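You operate a simulated robot arm through the tools that you are given. There is no shell and no other tool.

The job below is to be done with a simulated robot arm. You get a single attempt, and the scene is never put back.

## Task
Put things in order on the top of belt two. At the end: the yellow wiper stands on top of the white sleeve; the blue leg from the top of belt two stands where the yellow rivet magazine stood; the silver bracket from the top of belt two is in the white rework tray; the yellow rivet magazine from the top of belt two stands where the yellow wiper stood; whatever was shut is shut again. Leave all else as you found it, and nothing knocked over.

The check looks at the end state, three seconds after you hand in, the way a careful person would. Anything else that was tipped, shoved, dropped, spilled or broken makes it a failure.

## Robot
A 6-joint arm with a two-finger parallel gripper, fixed in place. Base frame: the origin is at the foot of the arm, x ahead of it, y to its left, z up; the work surface is at about z = 0. Readings come in m, degrees, newtons and seconds.
With the tool pointing down near the work surface it reaches from about 0.18 to 0.46 m from the base axis. Its first joint turns from -70.0 to 70.0 degrees. Payload 1.9 kg.
Tool frame: the origin (TCP) lies between the finger pads and is the grasp point; the fingertips stand 0.023 m ahead of it; z points along the fingers, y is the line along which they close. Largest opening 0.094 m; finger width 0.038, thickness 0.01; the body of the gripper, 0.054 by 0.096 m, starts 0.039 m behind the TCP.
Orientation is that of the tool frame in the base frame, as [roll, pitch, yaw] about the fixed x, y, z axes, in that order (R = Rz(yaw) Ry(pitch) Rx(roll)). With the fingers straight down and closing along the base's y, the tool's x points along the base's -x, its y along +y and its z along -z.

## Interface
- The arm moves only by the tool step_arm. Its argument "series" is text: rows parted by semicolons, each of 7 numbers parted by spaces: the turn, a rotation vector about the base's x, y, z in units of 45 degrees (1.0 is 45 degrees), then the shift along the base's x, y, z in units of 100 mm (1.0 is 100 mm), then the finger opening in m, from 0 to 0.094. In form: wx wy wz x y z jaw; .... A call has 1 to 20 rows; each row is the pose to reach, as a shift and turn from the pose commanded when the call began. A call with a number of a shift or a turn outside -1 to 1 is refused whole. Each row takes 0.2 s and may step no farther than 0.05 m and 8.6 degrees from the row before; otherwise, or with a gripper value out of range, the whole call is refused. A pose out of reach is approached as far as the arm can. The call stops where the force on the tool passes 40 N (or 10 N more than at its start, if that is more) or the arm is blocked; 0.2 s more then pass. Each finger travels about 0.108 m/s and halts on what it meets, pressing with about 30 N; the grip force reading is that of the motor and also rises with nothing between the fingers. The clock runs only during rows and for 0.2 s after the last one: add rows that repeat a pose to give the fingers time. The reply holds the time, the measured pose of the TCP, the force on the tool along the base axes, the opening and the grip force, in the units named above and with some noise, with the torque about the TCP (base axes, N m) and any sound that the robot's microphone picked up.
- Cameras (640 x 400 px; columns grow to the right, rows downward): "scene" is fixed at [0.0417, 0.3071, 0.4152]; the picture's right is [-0.87, -0.50, 0.00], its down [-0.33, 0.57, -0.75] and it looks along [0.37, -0.65, -0.66] (base axes); focal length 243 px, centre (320, 200). "wrist" rides on the gripper at [0.086, 0.016, -0.075] in the tool frame; the picture's right is [-0.18, 0.98, 0.00], its down [-0.58, -0.11, -0.81] and it looks along [-0.79, -0.15, 0.59] (tool axes); focal length 243 px, centre (320, 200). There is no depth. A picture from a camera that has moved, and an enlarged one, comes with that camera's place and axes in the base frame and with its lens.
- camera(camera): a new picture of that camera. The clock stands still meanwhile.
- inspect(camera, box): a new picture of the part [left, top, right, bottom] of that camera's present view, enlarged. The clock stands still meanwhile.
- job_done(): hands the job in; it is judged then, once.

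Nothing tells you positions but the pictures and the camera data. Unless the task says otherwise, let go and move clear before handing in.

The tools are called after ">>>" as name(argument=value, ...) on one line, values as JSON. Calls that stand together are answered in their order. step_arm: Moves the arm, as the interface text tells. Its arguments: {"type":"object","properties":{"series":{"type":"string"}},"required":["series"]} The other tools are called the same way: camera (camera) takes a picture; inspect (camera, box) takes an enlarged picture of a part of a camera's view; job_done () hands the job in.

At the start:

```text
time: 0.0
eef_pos: [0.2402, -0.114, 0.2403]
ee_rot: [-179.9, 0.0, 179.9]
ft_force: [-0.7, 0.4, -0.7]
moment: [-0.03, 0.0, 0.02]
gripper_width: 0.0939
gripper_force: 0.0
```

scene: 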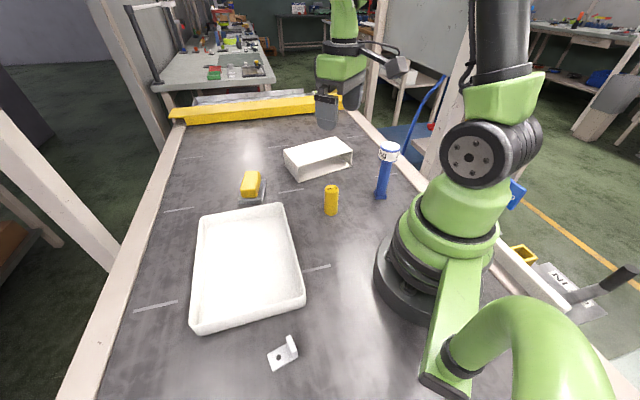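
wrist: 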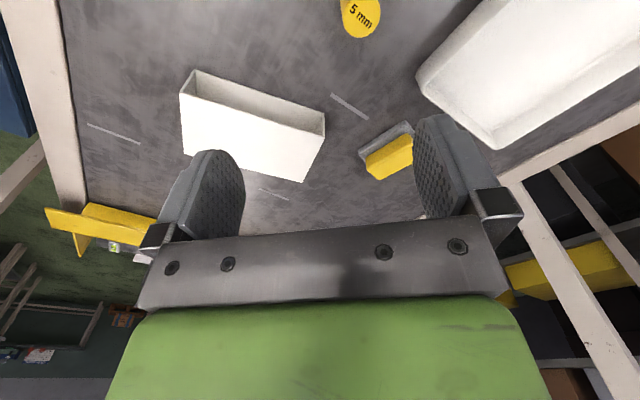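

I see the white tray, a silver bracket close to the camera, a yellow cylinder (the rivet magazine, marked 5 mm), a blue upright part (the leg), a white box-like sleeve and a yellow/grey wiper. I'll take close-ups before I move anything.

>>> inspect(camera="scene", box=[220, 120, 420, 245])

>>> inspect(camera="scene", box=[180, 190, 380, 400])

>>> inspect(camera="wrist", box=[60, 0, 460, 240])

>>> inspect(camera="scene", box=[140, 0, 460, 200])

```text
3.20 times, centred on (320, 182) of scene
camera zoom: at [0.0417, 0.3071, 0.4152], right [-0.87, -0.5, 0.0], down [-0.33, 0.57, -0.75], along [0.37, -0.65, -0.66], focal length 777 px, centre (320, 256)
```

zoom: 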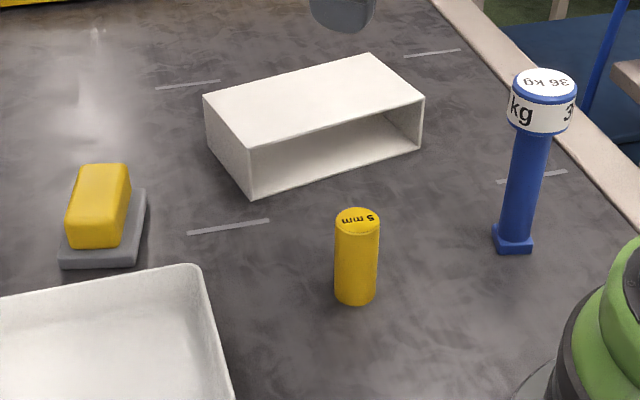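

```text
1.90 times, centred on (280, 295) of scene
camera zoom: at [0.0417, 0.3071, 0.4152], right [-0.87, -0.5, 0.0], down [-0.33, 0.57, -0.75], along [0.37, -0.65, -0.66], focal length 462 px, centre (396, 19)
```

zoom: 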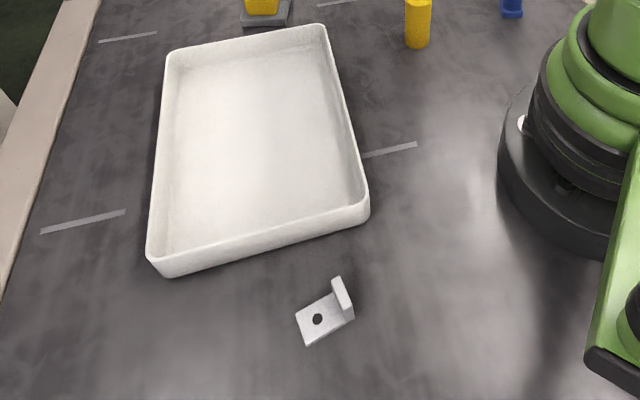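

```text
1.60 times, centred on (260, 120) of wrist
camera zoom: at [0.1552, -0.0989, 0.3148], right [0.18, 0.98, 0.0], down [0.58, -0.11, 0.81], along [0.79, -0.15, -0.59], focal length 388 px, centre (416, 328)
```

zoom: 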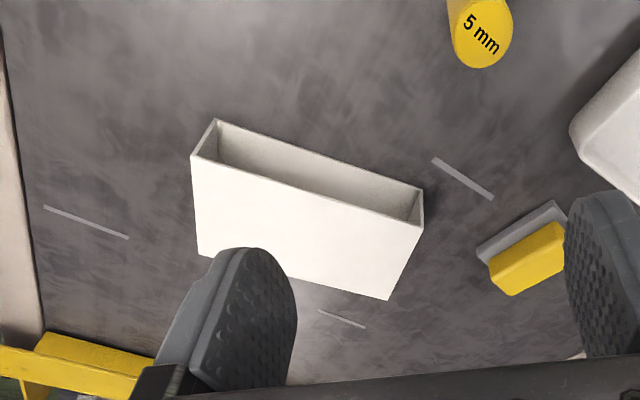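

```text
2.00 times, centred on (300, 100) of scene
camera zoom: at [0.0417, 0.3071, 0.4152], right [-0.87, -0.5, 0.0], down [-0.33, 0.57, -0.75], along [0.37, -0.65, -0.66], focal length 486 px, centre (360, 400)
```

zoom: 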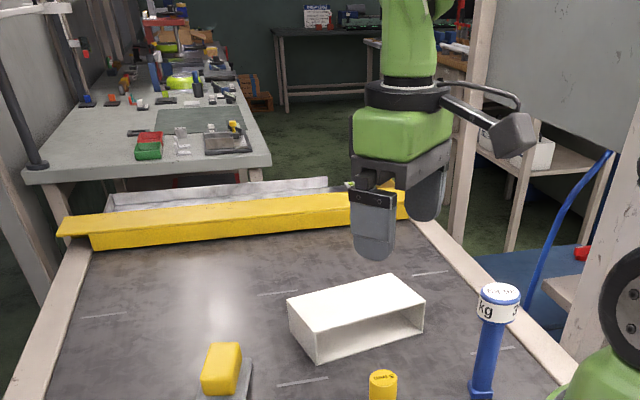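

Measured from the pictures, I put the magazine near (0.23,-0.08), the leg near (0.145,-0.195), the wiper near (0.44,-0.04), the sleeve top near (0.35,-0.23) at z≈0.057, the tray near (0.29,0.14) and the bracket near (0.147,0.233). Next I move the wrist camera towards the wiper to refine its position.

>>> step_arm(series="0 0 0 0.3 0.2 -0.1 0.094; 0 0 0 0.6 0.4 -0.2 0.094; 0 0 0 0.9 0.6 -0.3 0.094; 0 0 0 1.0 0.74 -0.4 0.094")

>>> camera(camera="wrist")

>>> camera(camera="scene")

```text
time: 1.0
eef_pos: [0.3415, -0.0404, 0.2003]
ee_rot: [-179.9, 0.0, 179.9]
ft_force: [-0.5, -0.1, 0.2]
moment: [-0.01, -0.04, -0.03]
gripper_width: 0.0938
gripper_force: 0.0
```

```text
taken
camera wrist: at [0.2546, -0.0242, 0.2756], right [0.19, 0.98, 0.0], down [0.58, -0.11, 0.81], along [0.79, -0.15, -0.59], focal length 243 px, centre (320, 200)
```

wrist: 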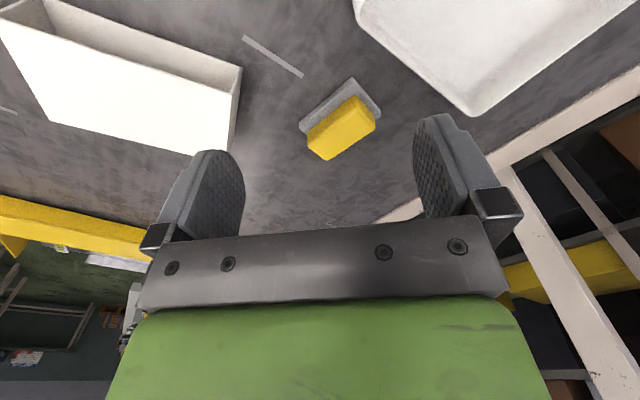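

```text
taken
```

scene: 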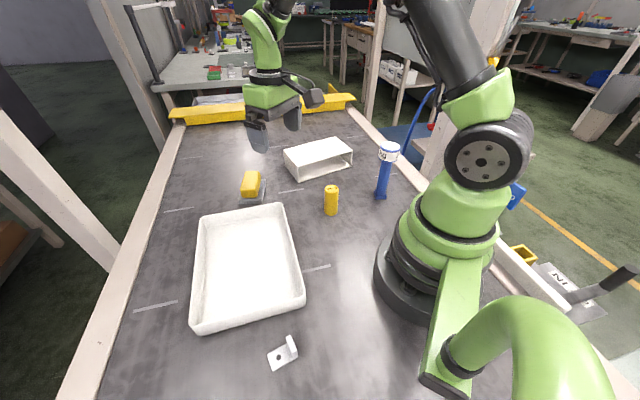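

>>> inspect(camera="wrist", box=[260, 50, 420, 180])

>>> inspect(camera="scene", box=[220, 150, 300, 210])

```text
3.08 times, centred on (340, 115) of wrist
camera zoom: at [0.2546, -0.0242, 0.2756], right [0.19, 0.98, 0.0], down [0.58, -0.11, 0.81], along [0.79, -0.15, -0.59], focal length 746 px, centre (258, 462)
```

zoom: 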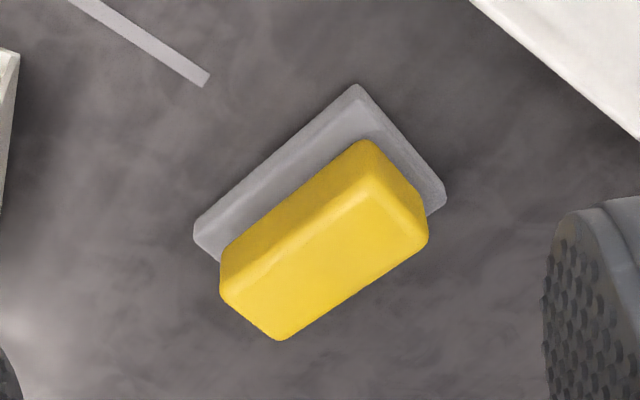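

```text
6.67 times, centred on (260, 180) of scene
camera zoom: at [0.0417, 0.3071, 0.4152], right [-0.87, -0.5, 0.0], down [-0.33, 0.57, -0.75], along [0.37, -0.65, -0.66], focal length 1618 px, centre (720, 333)
```

zoom: 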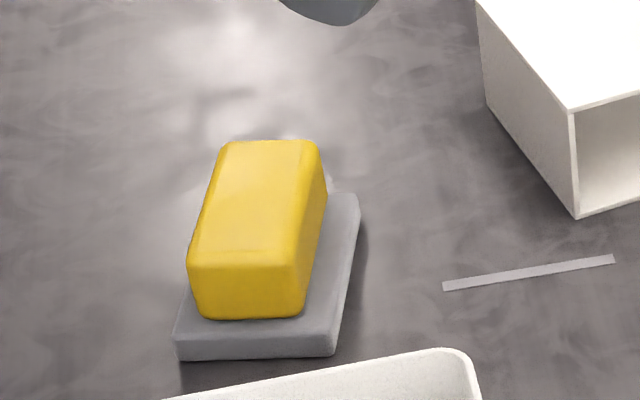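

The wiper's grey base is about 0.087×0.06 m, centred near (0.4425,-0.0365), with its short axis at about 33°; both cameras agree to within 2 mm. Next I go above it and turn the gripper so it closes across the handle.

>>> step_arm(series="0 0 -0.17 0.1 0 -0.1 0.094; 0 0 -0.34 0.3 0.01 -0.2 0.094; 0 0 -0.51 0.5 0.02 -0.3 0.094; 0 0 -0.68 0.7 0.03 -0.4 0.094; 0 0 -0.85 0.85 0.04 -0.5 0.094; 0 0 -1.0 0.95 0.04 -0.6 0.094")

```text
time: 2.4
eef_pos: [0.4356, -0.0354, 0.1404]
ee_rot: [-179.9, -0.1, 134.8]
ft_force: [-0.6, 0.7, 0.2]
moment: [-0.01, -0.03, 0.01]
gripper_width: 0.0942
gripper_force: 0.0
```

I'm now above the wiper at a yaw of 135°. I'll finish the turn, centre over the handle and check with the wrist camera.

>>> step_arm(series="0 0 -0.14 0.04 0 -0.1 0.094; 0 0 -0.271 0.075 0 -0.2 0.094; 0 0 -0.271 0.075 0 -0.3 0.094")

>>> camera(camera="wrist")

>>> camera(camera="scene")

```text
time: 3.2
eef_pos: [0.4424, -0.0358, 0.1097]
ee_rot: [-180.0, -0.1, 122.7]
ft_force: [1.0, -1.2, 0.0]
moment: [0.01, 0.02, 0.01]
gripper_width: 0.0941
gripper_force: 0.1
```

```text
taken
camera wrist: at [0.4107, 0.0449, 0.1849], right [0.93, 0.38, 0.0], down [0.22, -0.55, 0.81], along [0.3, -0.75, -0.59], focal length 243 px, centre (320, 200)
```

wrist: 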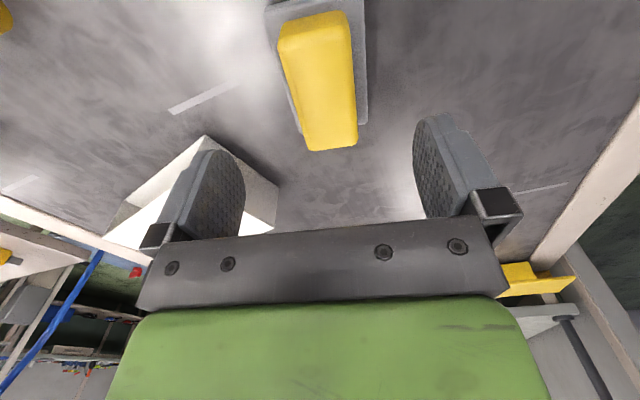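

```text
taken
```

scene: 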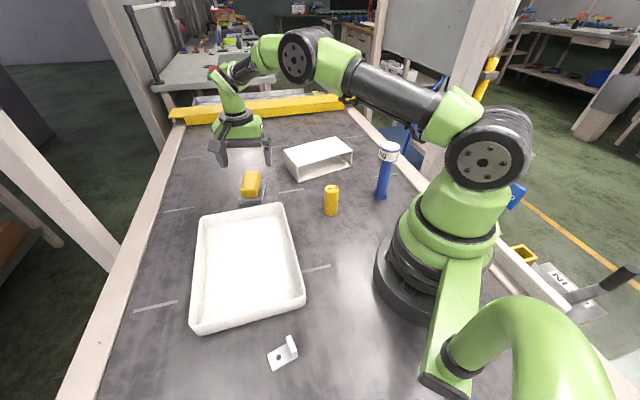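

>>> inspect(camera="wrist", box=[240, 0, 400, 160])

>>> inspect(camera="scene", box=[200, 120, 300, 210])

```text
2.50 times, centred on (320, 80) of wrist
camera zoom: at [0.4107, 0.0449, 0.1849], right [0.93, 0.38, 0.0], down [0.22, -0.55, 0.81], along [0.3, -0.75, -0.59], focal length 606 px, centre (320, 500)
```

zoom: 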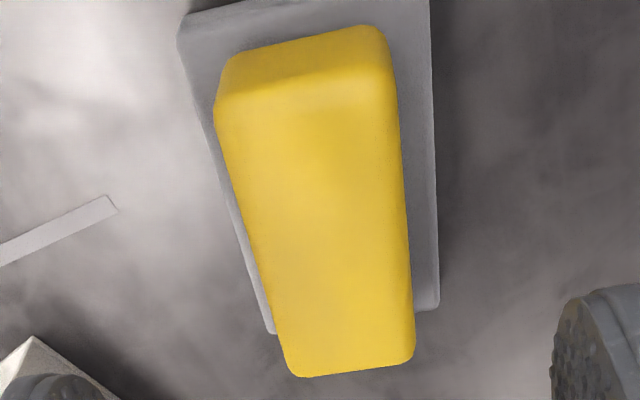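

```text
4.44 times, centred on (250, 165) of scene
camera zoom: at [0.0417, 0.3071, 0.4152], right [-0.87, -0.5, 0.0], down [-0.33, 0.57, -0.75], along [0.37, -0.65, -0.66], focal length 1079 px, centre (631, 356)
```

zoom: 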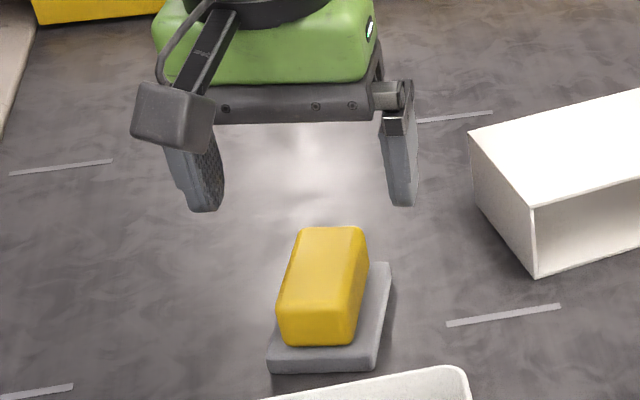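

The fingers straddle the handle with room on both sides. I'll descend to TCP z≈0.041 so the tips stay above the grey base, then close.

>>> step_arm(series="0 0 0 0.02 0.01 -0.2 0.094; 0 0 0 0.02 0.01 -0.4 0.094; 0 0 0 0.02 0.01 -0.55 0.094; 0 0 0 0.02 0.01 -0.65 0.094; 0 0 0 0.02 0.01 -0.69 0.094; 0 0 0 0.02 0.01 -0.69 0.06; 0 0 0 0.02 0.01 -0.69 0.045; 0 0 0 0.02 0.01 -0.69 0.03; 0 0 0 0.02 0.01 -0.69 0.03; 0 0 0 0.02 0.01 -0.69 0.03")

>>> inspect(camera="scene", box=[200, 120, 300, 210])

```text
time: 5.4
eef_pos: [0.4445, -0.0376, 0.041]
ee_rot: [-179.9, 0.0, 122.8]
ft_force: [-0.2, -0.5, 0.4]
moment: [-0.05, 0.0, 0.03]
gripper_width: 0.0397
gripper_force: 29.7
```

```text
4.44 times, centred on (250, 165) of scene
camera zoom: at [0.0417, 0.3071, 0.4152], right [-0.87, -0.5, 0.0], down [-0.33, 0.57, -0.75], along [0.37, -0.65, -0.66], focal length 1079 px, centre (631, 356)
```

zoom: 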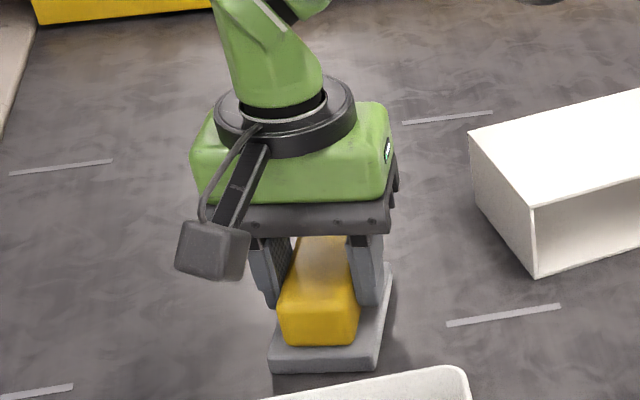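

The handle is gripped at 0.0397 m opening and about 30 N. I lift it straight up.

>>> step_arm(series="0 0 0 0 0 0.1 0.03; 0 0 0 0 0 0.3 0.03; 0 0 0 0 0 0.55 0.03; 0 0 0 -0.1 0 0.8 0.03; 0 0 0 -0.2 0 1.0 0.03; 0 0 0 -0.2 0 1.0 0.03")

>>> camera(camera="scene")

>>> camera(camera="wrist")

```text
time: 6.8
eef_pos: [0.426, -0.0369, 0.1417]
ee_rot: [-179.9, 0.0, 122.9]
ft_force: [0.5, -0.5, -1.1]
moment: [0.0, 0.02, 0.0]
gripper_width: 0.0395
gripper_force: 29.7
```

```text
taken
```

scene: 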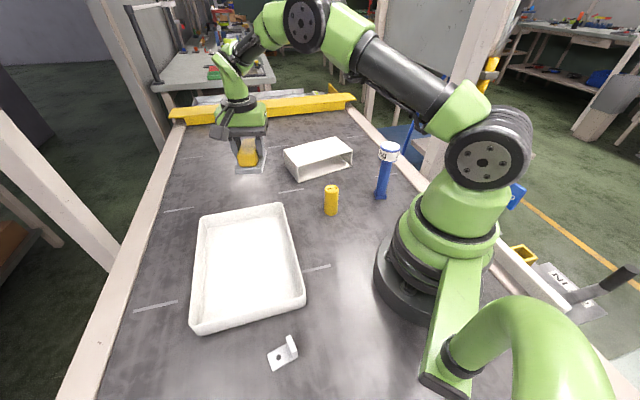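

```text
taken
camera wrist: at [0.3934, 0.0445, 0.2156], right [0.93, 0.38, 0.0], down [0.22, -0.55, 0.81], along [0.3, -0.75, -0.59], focal length 243 px, centre (320, 200)
```

wrist: 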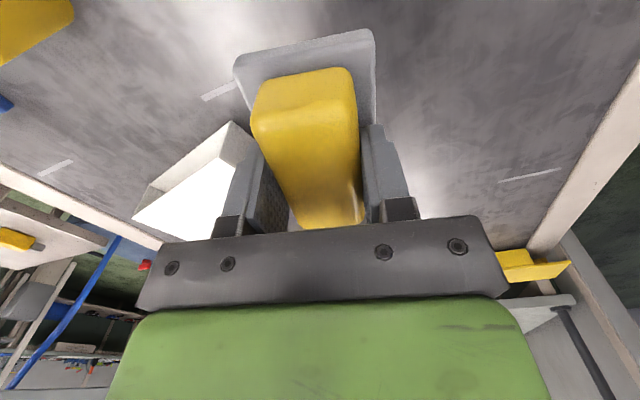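

The wiper is held level. I carry it towards the sleeve, turning it so its long side lines up with the sleeve's.

>>> step_arm(series="0 0 -0.15 -0.05 -0.15 0 0.03; 0 0 -0.3 -0.12 -0.32 0 0.03; 0 0 -0.45 -0.2 -0.49 0 0.03; 0 0 -0.6 -0.28 -0.66 0 0.03; 0 0 -0.75 -0.36 -0.83 0 0.03; 0 0 -0.9 -0.42 -1.0 0 0.03")

>>> step_arm(series="0 0 -0.14 -0.08 -0.2 0 0.03; 0 0 -0.28 -0.16 -0.4 0 0.03; 0 0 -0.42 -0.24 -0.65 0 0.03; 0 0 -0.551 -0.295 -0.95 0 0.03; 0 0 -0.551 -0.295 -0.95 0 0.03")

>>> camera(camera="scene")

>>> camera(camera="wrist")

```text
time: 8.2
eef_pos: [0.3832, -0.1335, 0.1403]
ee_rot: [-180.0, 0.0, 82.2]
ft_force: [0.6, -0.9, -0.4]
moment: [0.01, 0.03, 0.03]
gripper_width: 0.0393
gripper_force: 30.3
```

```text
time: 9.4
eef_pos: [0.3541, -0.232, 0.1418]
ee_rot: [-179.9, 0.0, 57.5]
ft_force: [0.6, 0.6, -1.3]
moment: [0.02, -0.01, 0.05]
gripper_width: 0.0393
gripper_force: 29.8
```

```text
taken
```

scene: 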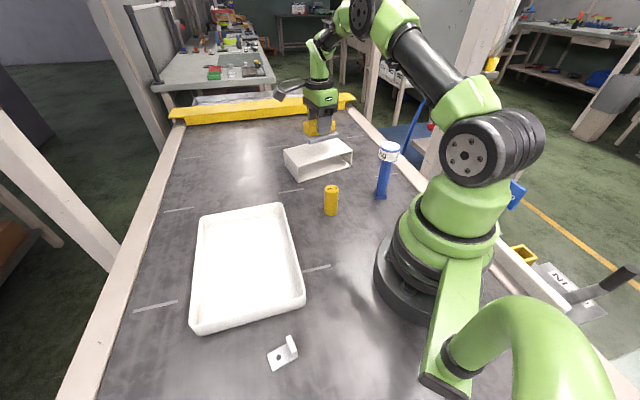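

```text
taken
camera wrist: at [0.4156, -0.1681, 0.2157], right [0.73, -0.68, 0.0], down [-0.4, -0.43, 0.81], along [-0.55, -0.59, -0.59], focal length 243 px, centre (320, 200)
```

wrist: 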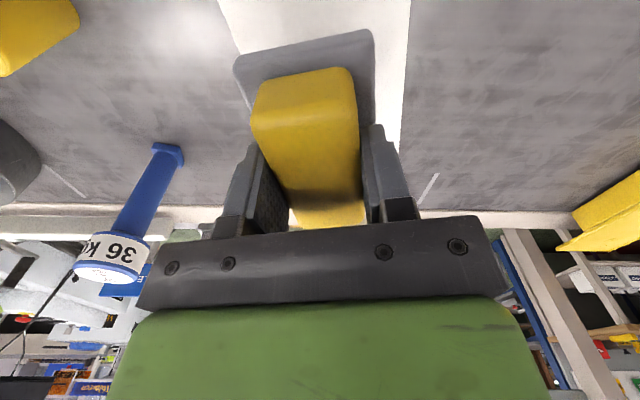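

The wiper is over the sleeve and aligned with it. I lower it to just above the top and check the gap.

>>> step_arm(series="0 0 0 0.03 -0.01 -0.15 0.03; 0 0 0 0.03 -0.01 -0.3 0.03; 0 0 0 0.03 -0.01 -0.38 0.03; 0 0 0 0.03 -0.01 -0.41 0.03; 0 0 0 0.03 -0.01 -0.41 0.03")

>>> inspect(camera="scene", box=[270, 90, 370, 190])

```text
time: 10.6
eef_pos: [0.3573, -0.2328, 0.1007]
ee_rot: [-179.9, 0.0, 57.5]
ft_force: [-1.0, 0.7, -1.3]
moment: [0.03, 0.02, 0.01]
gripper_width: 0.0394
gripper_force: 29.8
```

```text
4.00 times, centred on (320, 140) of scene
camera zoom: at [0.0417, 0.3071, 0.4152], right [-0.87, -0.5, 0.0], down [-0.33, 0.57, -0.75], along [0.37, -0.65, -0.66], focal length 971 px, centre (320, 440)
```

zoom: 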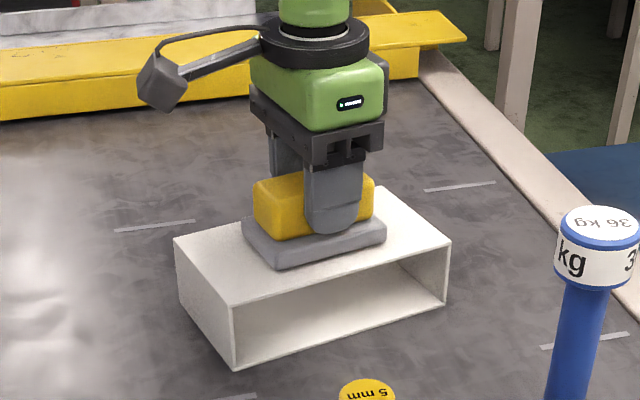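

The wiper sits centred just above the sleeve top. I lower it a few millimetres at a time and watch the force.

>>> step_arm(series="0 0 0 0 0 -0.01 0.03; 0 0 0 0 0 -0.02 0.03; 0 0 0 0 0 -0.03 0.03; 0 0 0 0 0 -0.03 0.03")

```text
time: 11.6
eef_pos: [0.3566, -0.2325, 0.0979]
ee_rot: [179.9, 0.0, 57.4]
ft_force: [-0.2, 1.4, 8.0]
moment: [0.06, 0.08, -0.03]
gripper_width: 0.0395
gripper_force: 29.9
```

Contact registers at 8 N, so the wiper rests on the sleeve. I open the fingers and rise straight up.

>>> step_arm(series="0 0 0 0 0 0.005 0.045; 0 0 0 0 0 0.005 0.06; 0 0 0 0 0 0.005 0.075; 0 0 0 0 0 0.005 0.075; 0 0 0 0 0 0.1 0.075; 0 0 0 0 0 0.3 0.075; 0 0 0 0 0 0.6 0.075; 0 0 0 0 0 0.9 0.075")

>>> inspect(camera="scene", box=[270, 90, 370, 190])

>>> camera(camera="wrist")

```text
time: 13.4
eef_pos: [0.3543, -0.2315, 0.1858]
ee_rot: [-179.9, 0.0, 57.5]
ft_force: [-0.7, -0.8, -0.8]
moment: [0.03, -0.01, -0.01]
gripper_width: 0.0752
gripper_force: 0.1
```

```text
4.00 times, centred on (320, 140) of scene
camera zoom: at [0.0417, 0.3071, 0.4152], right [-0.87, -0.5, 0.0], down [-0.33, 0.57, -0.75], along [0.37, -0.65, -0.66], focal length 971 px, centre (320, 440)
```

zoom: 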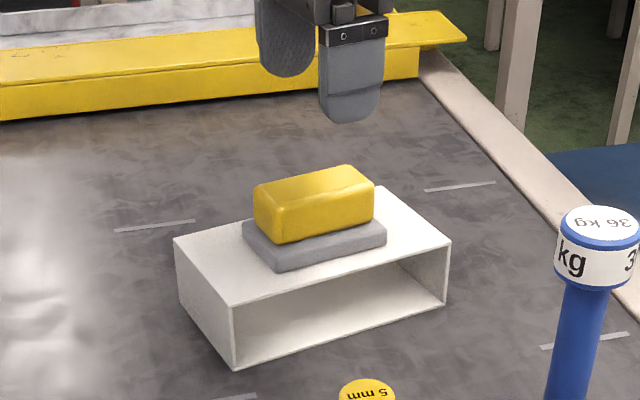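

```text
taken
camera wrist: at [0.4157, -0.1671, 0.2611], right [0.73, -0.68, 0.0], down [-0.4, -0.43, 0.81], along [-0.55, -0.59, -0.59], focal length 243 px, centre (320, 200)
```

wrist: 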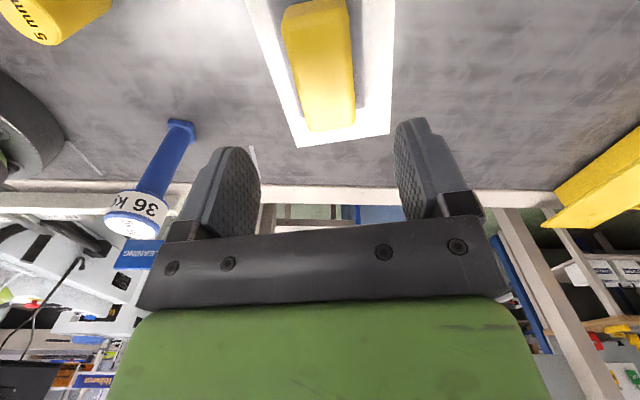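

The wiper stands centred on the sleeve and the sleeve hasn't moved. Next I move over the yellow rivet magazine and turn the gripper back.

>>> step_arm(series="0 0 0.16 -0.1 0.12 0 0.094; 0 0 0.33 -0.2 0.24 0 0.094; 0 0 0.5 -0.3 0.36 0 0.094; 0 0 0.67 -0.4 0.5 0 0.094; 0 0 0.84 -0.5 0.63 0 0.094; 0 0 1.0 -0.6 0.75 0 0.094")

>>> step_arm(series="0 0 0.16 -0.1 0.12 0 0.094; 0 0 0.33 -0.2 0.24 0 0.094; 0 0 0.5 -0.3 0.36 0 0.094; 0 0 0.67 -0.4 0.5 0 0.094; 0 0 0.84 -0.5 0.63 0 0.094; 0 0 1.0 -0.65 0.76 0 0.094")

>>> step_arm(series="0 0 0.14 0 0 -0.1 0.094; 0 0 0.278 0 0 -0.2 0.094; 0 0 0.278 0 0 -0.27 0.094; 0 0 0.278 0 0 -0.27 0.094")

>>> camera(camera="wrist")

>>> camera(camera="scene")

```text
time: 14.8
eef_pos: [0.2968, -0.157, 0.1843]
ee_rot: [-179.9, -0.1, 102.6]
ft_force: [-0.3, 0.8, 0.1]
moment: [0.01, -0.01, -0.03]
gripper_width: 0.0941
gripper_force: 0.0
```

```text
time: 16.2
eef_pos: [0.231, -0.082, 0.1883]
ee_rot: [-179.9, 0.1, 147.6]
ft_force: [-0.3, 0.1, 0.8]
moment: [0.0, 0.02, 0.01]
gripper_width: 0.0942
gripper_force: 0.0
```

```text
time: 17.2
eef_pos: [0.2321, -0.0807, 0.1587]
ee_rot: [-179.9, 0.0, 160.0]
ft_force: [0.7, 0.0, -0.8]
moment: [0.04, 0.02, 0.0]
gripper_width: 0.0938
gripper_force: 0.0
```

```text
taken
camera wrist: at [0.157, -0.0358, 0.234], right [0.51, 0.86, 0.0], down [0.51, -0.3, 0.81], along [0.69, -0.41, -0.59], focal length 243 px, centre (320, 200)
```

wrist: 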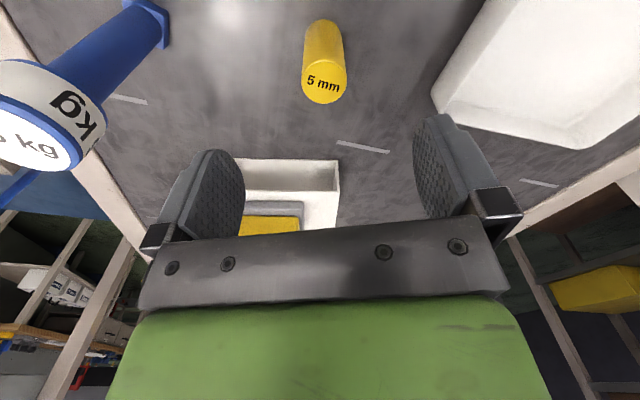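

```text
taken
```

scene: 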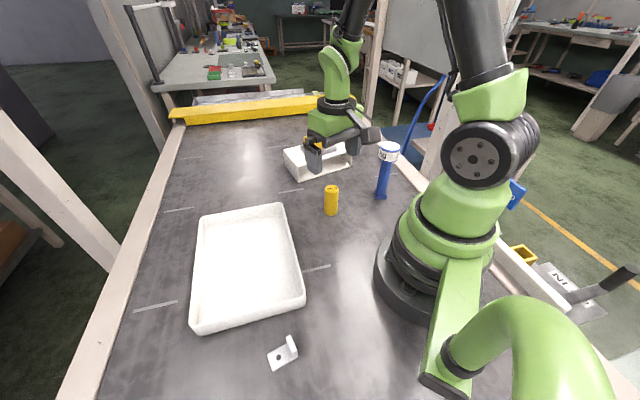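

The magazine is centred between the fingers at about (0.232,-0.078). I descend and grip it.

>>> step_arm(series="0 0 0 0.01 0.02 -0.25 0.094; 0 0 0 0.01 0.02 -0.5 0.094; 0 0 0 0.01 0.02 -0.7 0.094; 0 0 0 0.01 0.02 -0.9 0.094; 0 0 0 0.01 0.02 -1.0 0.094")

>>> camera(camera="wrist")

```text
time: 18.4
eef_pos: [0.2324, -0.0784, 0.0591]
ee_rot: [-179.9, 0.1, 160.0]
ft_force: [-0.7, -0.5, -0.7]
moment: [0.01, -0.01, -0.02]
gripper_width: 0.094
gripper_force: 0.0
```

```text
taken
camera wrist: at [0.1577, -0.0345, 0.1339], right [0.51, 0.86, 0.0], down [0.51, -0.3, 0.81], along [0.69, -0.41, -0.59], focal length 243 px, centre (320, 200)
```

wrist: 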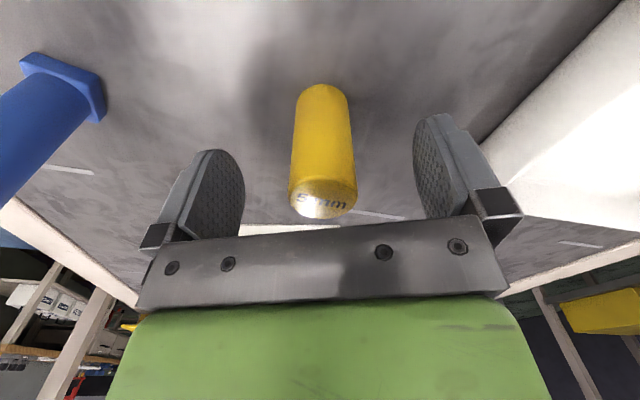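

The cylinder is well centred. I go down to z≈0.045 and close.

>>> step_arm(series="0 0 0 0 0 -0.1 0.094; 0 0 0 0 0 -0.15 0.094; 0 0 0 0 0 -0.15 0.07; 0 0 0 0 0 -0.15 0.05; 0 0 0 0 0 -0.15 0.035; 0 0 0 0 0 -0.15 0.022; 0 0 0 0 0 -0.15 0.022; 0 0 0 0 0 -0.15 0.022")

>>> camera(camera="wrist")

```text
time: 20.2
eef_pos: [0.2325, -0.0786, 0.0447]
ee_rot: [-179.9, -0.1, 160.0]
ft_force: [0.2, 0.4, 0.2]
moment: [-0.03, -0.04, 0.0]
gripper_width: 0.0311
gripper_force: 30.1
```

```text
taken
camera wrist: at [0.1577, -0.0346, 0.1197], right [0.51, 0.86, 0.0], down [0.51, -0.3, 0.81], along [0.69, -0.41, -0.59], focal length 243 px, centre (320, 200)
```

wrist: 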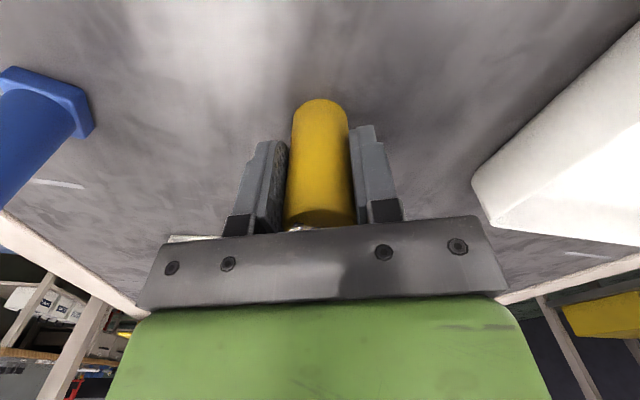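

The magazine is held at 0.031 m opening. I lift it and carry it to where the wiper stood, (0.4435,-0.0365).

>>> step_arm(series="0 0 0 0 0 0.1 0.022; 0 0 0 0 0 0.3 0.022; 0 0 0 0 0 0.55 0.022; 0 0 0 0 0 0.8 0.022; 0 0 0 0.2 0.04 0.8 0.022; 0 0 0 0.45 0.09 0.8 0.022; 0 0 0 0.7 0.14 0.8 0.022; 0 0 0 0.9 0.18 0.8 0.022; 0 0 0 1.0 0.2 0.8 0.022")

>>> step_arm(series="0 0 0 0.2 0.04 0 0.022; 0 0 0 0.45 0.09 0 0.022; 0 0 0 0.7 0.14 0 0.022; 0 0 0 0.9 0.18 0 0.022; 0 0 0 1.0 0.2 0 0.022; 0 0 0 1.0 0.2 0 0.022")

>>> camera(camera="scene")

>>> camera(camera="wrist")

```text
time: 22.2
eef_pos: [0.3326, -0.0585, 0.1253]
ee_rot: [-179.8, -0.1, 160.0]
ft_force: [0.0, 0.0, -1.8]
moment: [0.03, 0.0, 0.02]
gripper_width: 0.0312
gripper_force: 30.0
```

```text
time: 23.6
eef_pos: [0.4326, -0.0395, 0.1264]
ee_rot: [-179.9, 0.0, 160.0]
ft_force: [0.0, -0.6, -1.0]
moment: [-0.05, -0.01, 0.01]
gripper_width: 0.0314
gripper_force: 29.4
```

```text
taken
```

scene: 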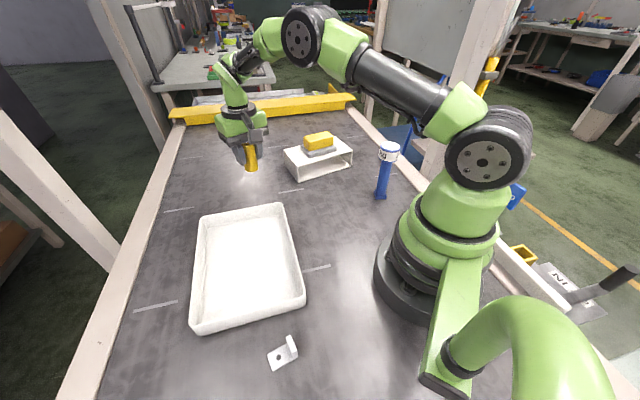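

```text
taken
camera wrist: at [0.3583, 0.0058, 0.2], right [0.51, 0.86, 0.0], down [0.51, -0.3, 0.81], along [0.69, -0.41, -0.59], focal length 243 px, centre (320, 200)
```

wrist: 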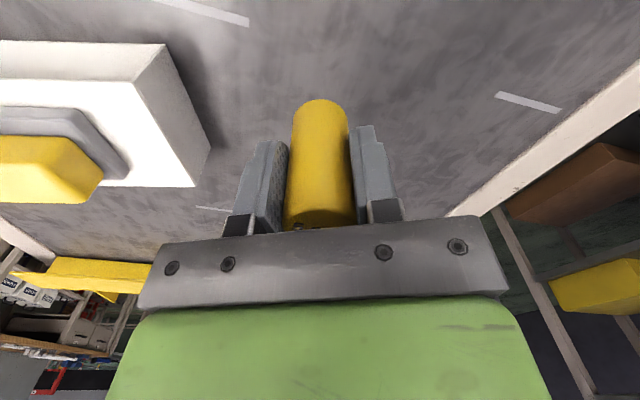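

I'm nearly above the spot. I'll shift the last 11 mm and lower it to just above the surface.

>>> step_arm(series="0 0 0 0.06 0.01 -0.1 0.022; 0 0 0 0.115 0.015 -0.3 0.022; 0 0 0 0.115 0.015 -0.5 0.022; 0 0 0 0.115 0.015 -0.65 0.022; 0 0 0 0.115 0.015 -0.74 0.022; 0 0 0 0.115 0.015 -0.78 0.022; 0 0 0 0.115 0.015 -0.78 0.022")

>>> step_arm(series="0 0 0 0 0 -0.01 0.022; 0 0 0 0 0 -0.02 0.022; 0 0 0 0 0 -0.02 0.022")

>>> inspect(camera="scene", box=[200, 120, 300, 210])

```text
time: 25.2
eef_pos: [0.4449, -0.0372, 0.0481]
ee_rot: [-180.0, 0.1, 160.0]
ft_force: [-0.4, 0.5, -0.9]
moment: [0.01, 0.0, 0.02]
gripper_width: 0.031
gripper_force: 29.8
```

```text
time: 26.0
eef_pos: [0.4443, -0.0377, 0.0452]
ee_rot: [-179.9, -0.1, 159.8]
ft_force: [-5.0, -0.2, 4.4]
moment: [0.03, 0.13, 0.05]
gripper_width: 0.0315
gripper_force: 30.2
```

```text
4.44 times, centred on (250, 165) of scene
camera zoom: at [0.0417, 0.3071, 0.4152], right [-0.87, -0.5, 0.0], down [-0.33, 0.57, -0.75], along [0.37, -0.65, -0.66], focal length 1079 px, centre (631, 356)
```

zoom: 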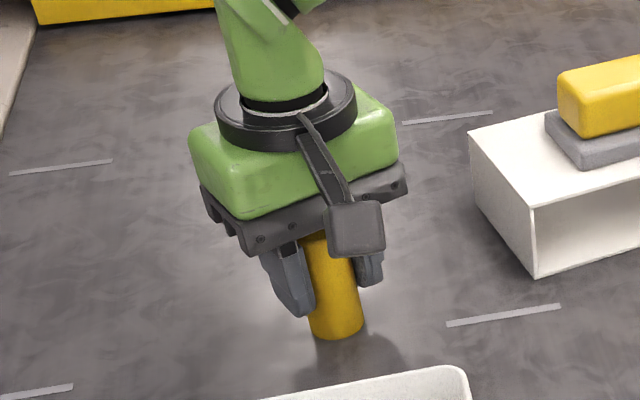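

Contact registers at about 4 N. I open the fingers and rise clear.

>>> step_arm(series="0 0 0 0 0 0 0.035; 0 0 0 0 0 0 0.05; 0 0 0 0 0 0 0.07; 0 0 0 0 0 0 0.09; 0 0 0 0 0 0 0.09; 0 0 0 0 0 0.15 0.09; 0 0 0 0 0 0.4 0.09; 0 0 0 0 0 0.7 0.09; 0 0 0 0 0 1.0 0.09")

>>> camera(camera="scene")

>>> inspect(camera="scene", box=[200, 120, 300, 210])

>>> camera(camera="wrist")

```text
time: 28.0
eef_pos: [0.445, -0.0391, 0.1451]
ee_rot: [-179.8, 0.0, 160.0]
ft_force: [0.7, 0.2, 0.6]
moment: [-0.01, 0.01, 0.02]
gripper_width: 0.0901
gripper_force: 0.0
```

```text
taken
```

scene: 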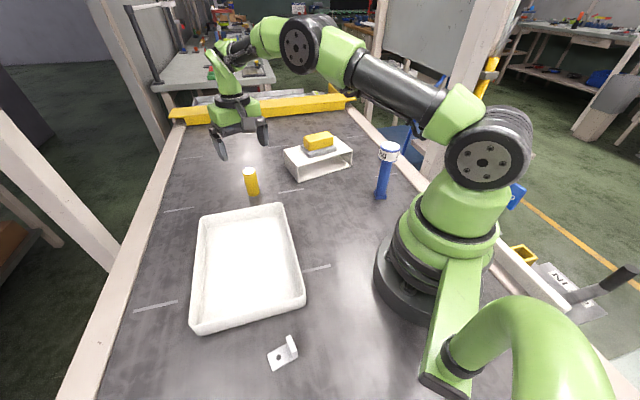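

```text
4.44 times, centred on (250, 165) of scene
camera zoom: at [0.0417, 0.3071, 0.4152], right [-0.87, -0.5, 0.0], down [-0.33, 0.57, -0.75], along [0.37, -0.65, -0.66], focal length 1079 px, centre (631, 356)
```

zoom: 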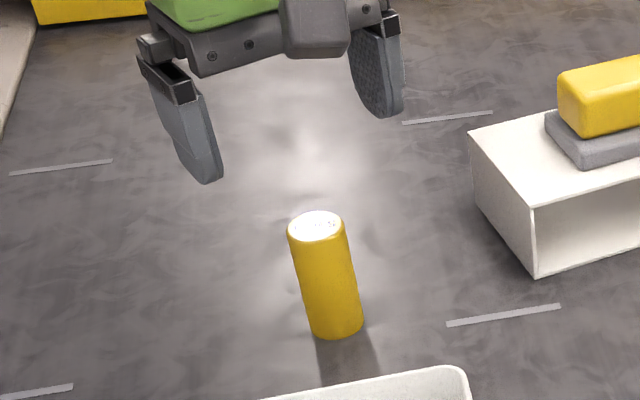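

```text
taken
camera wrist: at [0.3697, 0.0058, 0.2195], right [0.51, 0.86, 0.0], down [0.51, -0.3, 0.81], along [0.69, -0.41, -0.59], focal length 243 px, centre (320, 200)
```

wrist: 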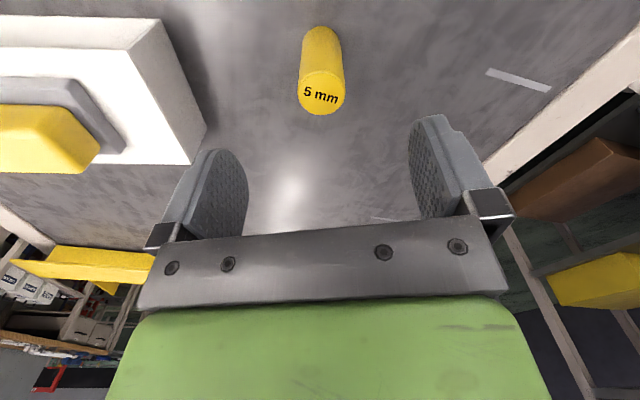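

The magazine stands upright at about (0.442,-0.038). Next is the blue leg: I raise and travel high to a spot above it.

>>> step_arm(series="0 0 0 0 0 0.3 0.094; 0 0 -0.1 -0.1 -0.05 0.65 0.094; 0 0 -0.2 -0.35 -0.17 0.65 0.094; 0 0 -0.3 -0.6 -0.3 0.65 0.094; 0 0 -0.4 -0.85 -0.42 0.65 0.094; 0 0 -0.5 -1.0 -0.5 0.65 0.094")

>>> step_arm(series="0 0 -0.05 -0.25 -0.12 0 0.094; 0 0 -0.1 -0.5 -0.25 0 0.094; 0 0 -0.15 -0.75 -0.37 0 0.094; 0 0 -0.242 -1.0 -0.5 0 0.094; 0 0 -0.242 -1.0 -0.5 0 0.094")

>>> camera(camera="wrist")

>>> camera(camera="scene")

```text
time: 29.4
eef_pos: [0.3441, -0.0894, 0.2122]
ee_rot: [-180.0, 0.1, 137.4]
ft_force: [0.3, 0.1, 0.3]
moment: [-0.03, 0.0, 0.0]
gripper_width: 0.0937
gripper_force: 0.0
```

```text
time: 30.6
eef_pos: [0.2431, -0.1381, 0.2102]
ee_rot: [179.9, 0.0, 126.5]
ft_force: [0.5, -0.1, -1.3]
moment: [0.01, 0.04, 0.02]
gripper_width: 0.0941
gripper_force: 0.0
```

```text
taken
camera wrist: at [0.2066, -0.0586, 0.2846], right [0.9, 0.44, 0.0], down [0.26, -0.53, 0.81], along [0.35, -0.73, -0.59], focal length 243 px, centre (320, 200)
```

wrist: 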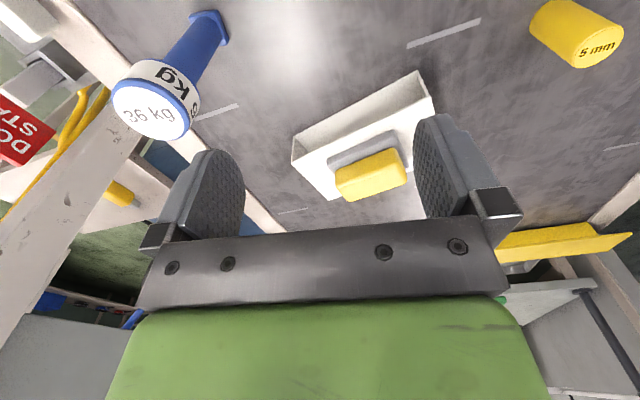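

```text
taken
```

scene: 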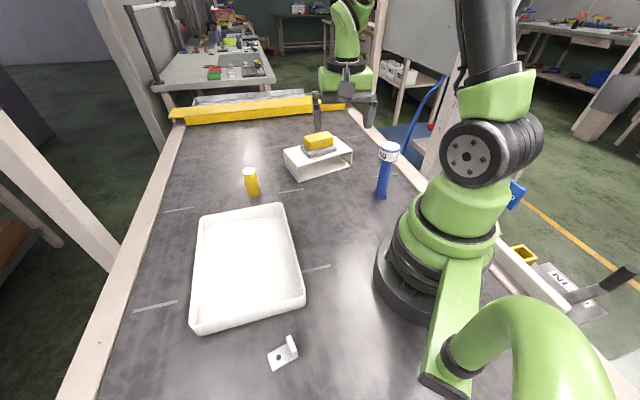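

From this view I put the leg at about (0.146,-0.192) with its top at z≈0.14. I move above it, still high, for a closer look.

>>> step_arm(series="0 0 0 -0.2 -0.11 0 0.094; 0 0 0 -0.45 -0.25 0 0.094; 0 0 0 -0.7 -0.4 0 0.094; 0 0 0 -0.9 -0.51 0 0.094; 0 0 0 -0.975 -0.555 0 0.094; 0 0 0 -0.975 -0.555 0 0.094")

>>> camera(camera="wrist")

>>> inspect(camera="scene", box=[340, 80, 440, 210])

```text
time: 32.0
eef_pos: [0.1455, -0.1922, 0.2088]
ee_rot: [-179.9, 0.0, 126.6]
ft_force: [0.2, -0.8, 0.3]
moment: [0.03, 0.04, -0.01]
gripper_width: 0.094
gripper_force: 0.0
```

```text
taken
camera wrist: at [0.1087, -0.1146, 0.2849], right [0.9, 0.44, 0.0], down [0.26, -0.53, 0.81], along [0.35, -0.73, -0.59], focal length 243 px, centre (320, 200)
```

wrist: 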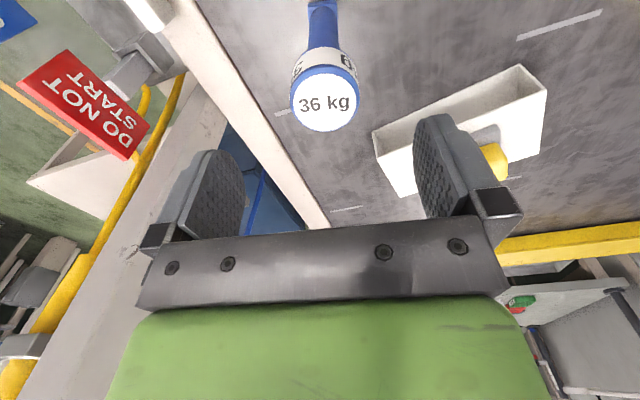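

```text
3.08 times, centred on (390, 145) of scene
camera zoom: at [0.0417, 0.3071, 0.4152], right [-0.87, -0.5, 0.0], down [-0.33, 0.57, -0.75], along [0.37, -0.65, -0.66], focal length 747 px, centre (105, 369)
```

zoom: 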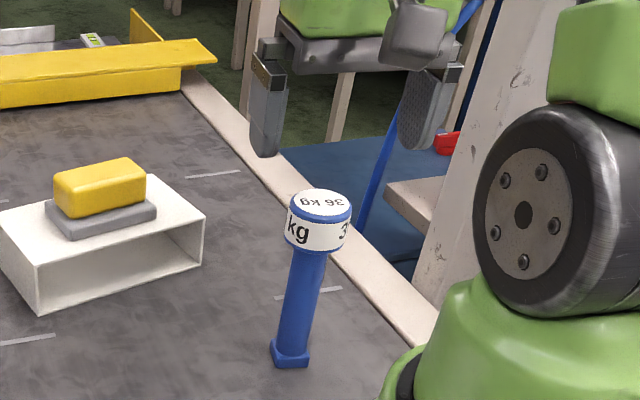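

>>> inspect(camera="wrist", box=[270, 0, 380, 140])

```text
2.86 times, centred on (325, 70) of wrist
camera zoom: at [0.1087, -0.1146, 0.2849], right [0.9, 0.44, 0.0], down [0.26, -0.53, 0.81], along [0.35, -0.73, -0.59], focal length 693 px, centre (306, 571)
```

zoom: 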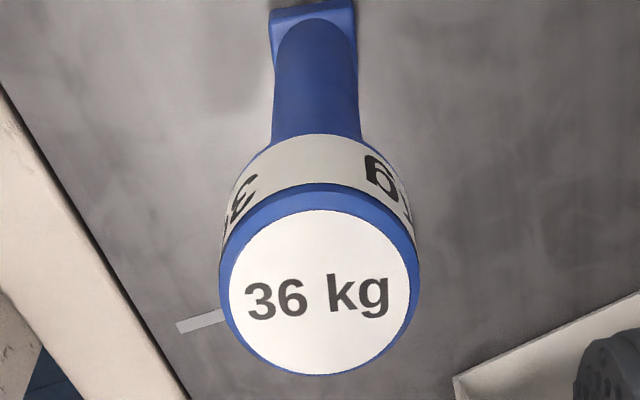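

The head is about 0.045 m across, spans z≈0.118–0.141 and sits about 3 mm off to one side. I correct that, descend around the head and close gently.

>>> step_arm(series="0 0 0 0.03 0 0 0.094; 0 0 0 0.03 0 -0.2 0.094; 0 0 0 0.03 0 -0.4 0.094; 0 0 0 0.03 0 -0.6 0.094; 0 0 0 0.03 0 -0.75 0.094; 0 0 0 0.03 0 -0.83 0.094; 0 0 0 0.03 0 -0.83 0.094")

>>> camera(camera="wrist")

>>> inspect(camera="scene", box=[340, 80, 440, 210])

```text
time: 33.6
eef_pos: [0.1496, -0.1938, 0.1277]
ee_rot: [-179.8, 0.0, 126.5]
ft_force: [-0.5, -0.5, -0.5]
moment: [0.01, 0.03, 0.01]
gripper_width: 0.0939
gripper_force: 0.1
```

```text
taken
camera wrist: at [0.1125, -0.1139, 0.2015], right [0.9, 0.44, 0.0], down [0.26, -0.53, 0.81], along [0.35, -0.73, -0.59], focal length 243 px, centre (320, 200)
```

wrist: 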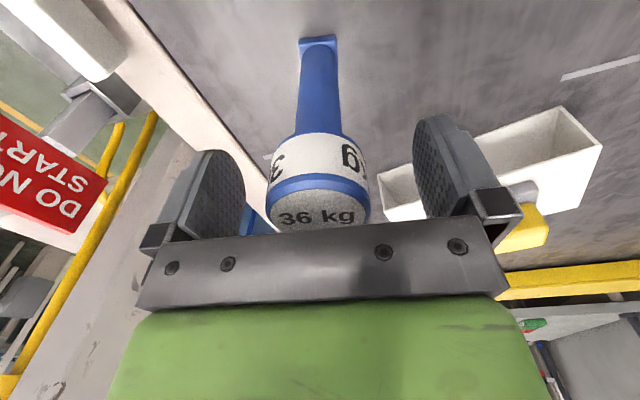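

```text
3.08 times, centred on (390, 145) of scene
camera zoom: at [0.0417, 0.3071, 0.4152], right [-0.87, -0.5, 0.0], down [-0.33, 0.57, -0.75], along [0.37, -0.65, -0.66], focal length 747 px, centre (105, 369)
```

zoom: 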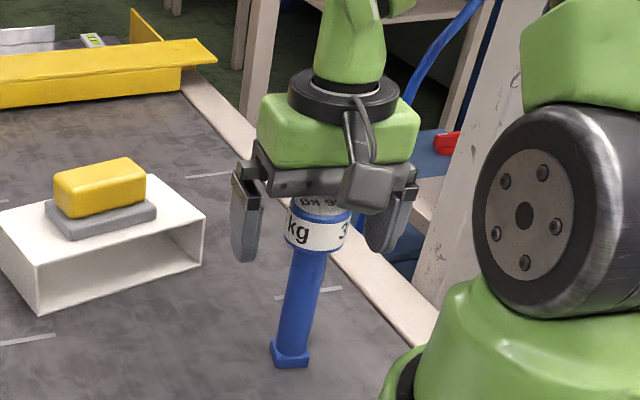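

The fingers straddle the head evenly. I close slowly.

>>> step_arm(series="0 0 0 0 0 0 0.075; 0 0 0 0 0 0 0.06; 0 0 0 0 0 0 0.052; 0 0 0 0 0 0 0.046; 0 0 0 0 0 0 0.04; 0 0 0 0 0 0 0.034; 0 0 0 0 0 0 0.034")

>>> camera(camera="wrist")

>>> inspect(camera="scene", box=[340, 80, 440, 210])

```text
time: 35.2
eef_pos: [0.1506, -0.193, 0.1273]
ee_rot: [-179.8, 0.0, 126.6]
ft_force: [-2.7, -1.2, 1.5]
moment: [-0.19, 0.21, -0.01]
gripper_width: 0.0439
gripper_force: 30.1
```

```text
taken
camera wrist: at [0.1125, -0.1139, 0.2017], right [0.9, 0.44, 0.0], down [0.26, -0.53, 0.81], along [0.35, -0.73, -0.59], focal length 243 px, centre (320, 200)
```

wrist: 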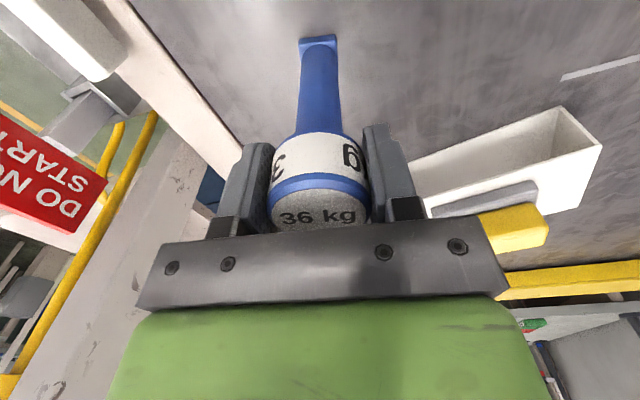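

```text
3.08 times, centred on (390, 145) of scene
camera zoom: at [0.0417, 0.3071, 0.4152], right [-0.87, -0.5, 0.0], down [-0.33, 0.57, -0.75], along [0.37, -0.65, -0.66], focal length 747 px, centre (105, 369)
```

zoom: 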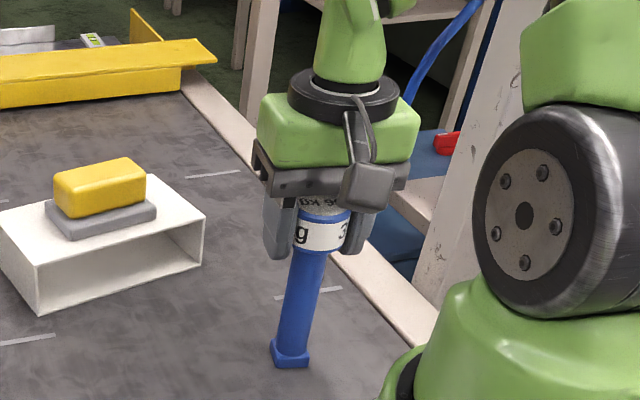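

The head is gripped at 0.044 m. I lift a little and check the load.

>>> step_arm(series="0 0 0 0 0 0.05 0.034; 0 0 0 0 0 0.15 0.034; 0 0 0 0 0 0.3 0.034; 0 0 0 0 0 0.45 0.034; 0 0 0 0 0 0.45 0.034")

>>> camera(camera="wrist")

>>> inspect(camera="scene", box=[340, 80, 440, 210])

```text
time: 36.4
eef_pos: [0.1506, -0.1928, 0.1712]
ee_rot: [-179.9, 0.0, 126.7]
ft_force: [0.4, 0.4, -8.6]
moment: [0.0, -0.02, 0.01]
gripper_width: 0.0435
gripper_force: 30.1
```

```text
taken
camera wrist: at [0.1129, -0.1144, 0.2466], right [0.9, 0.44, 0.0], down [0.26, -0.53, 0.81], along [0.35, -0.73, -0.59], focal length 243 px, centre (320, 200)
```

wrist: 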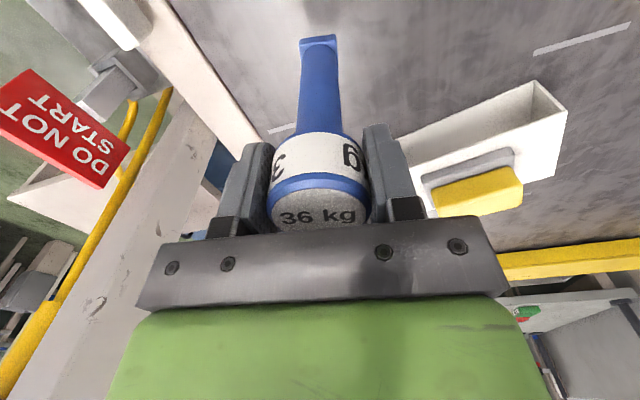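

```text
3.08 times, centred on (390, 145) of scene
camera zoom: at [0.0417, 0.3071, 0.4152], right [-0.87, -0.5, 0.0], down [-0.33, 0.57, -0.75], along [0.37, -0.65, -0.66], focal length 747 px, centre (105, 369)
```

zoom: 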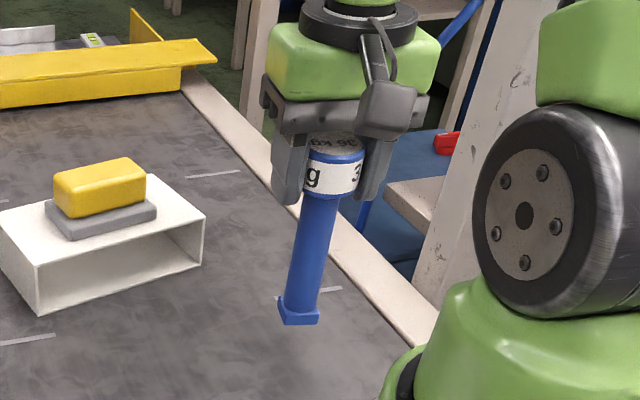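

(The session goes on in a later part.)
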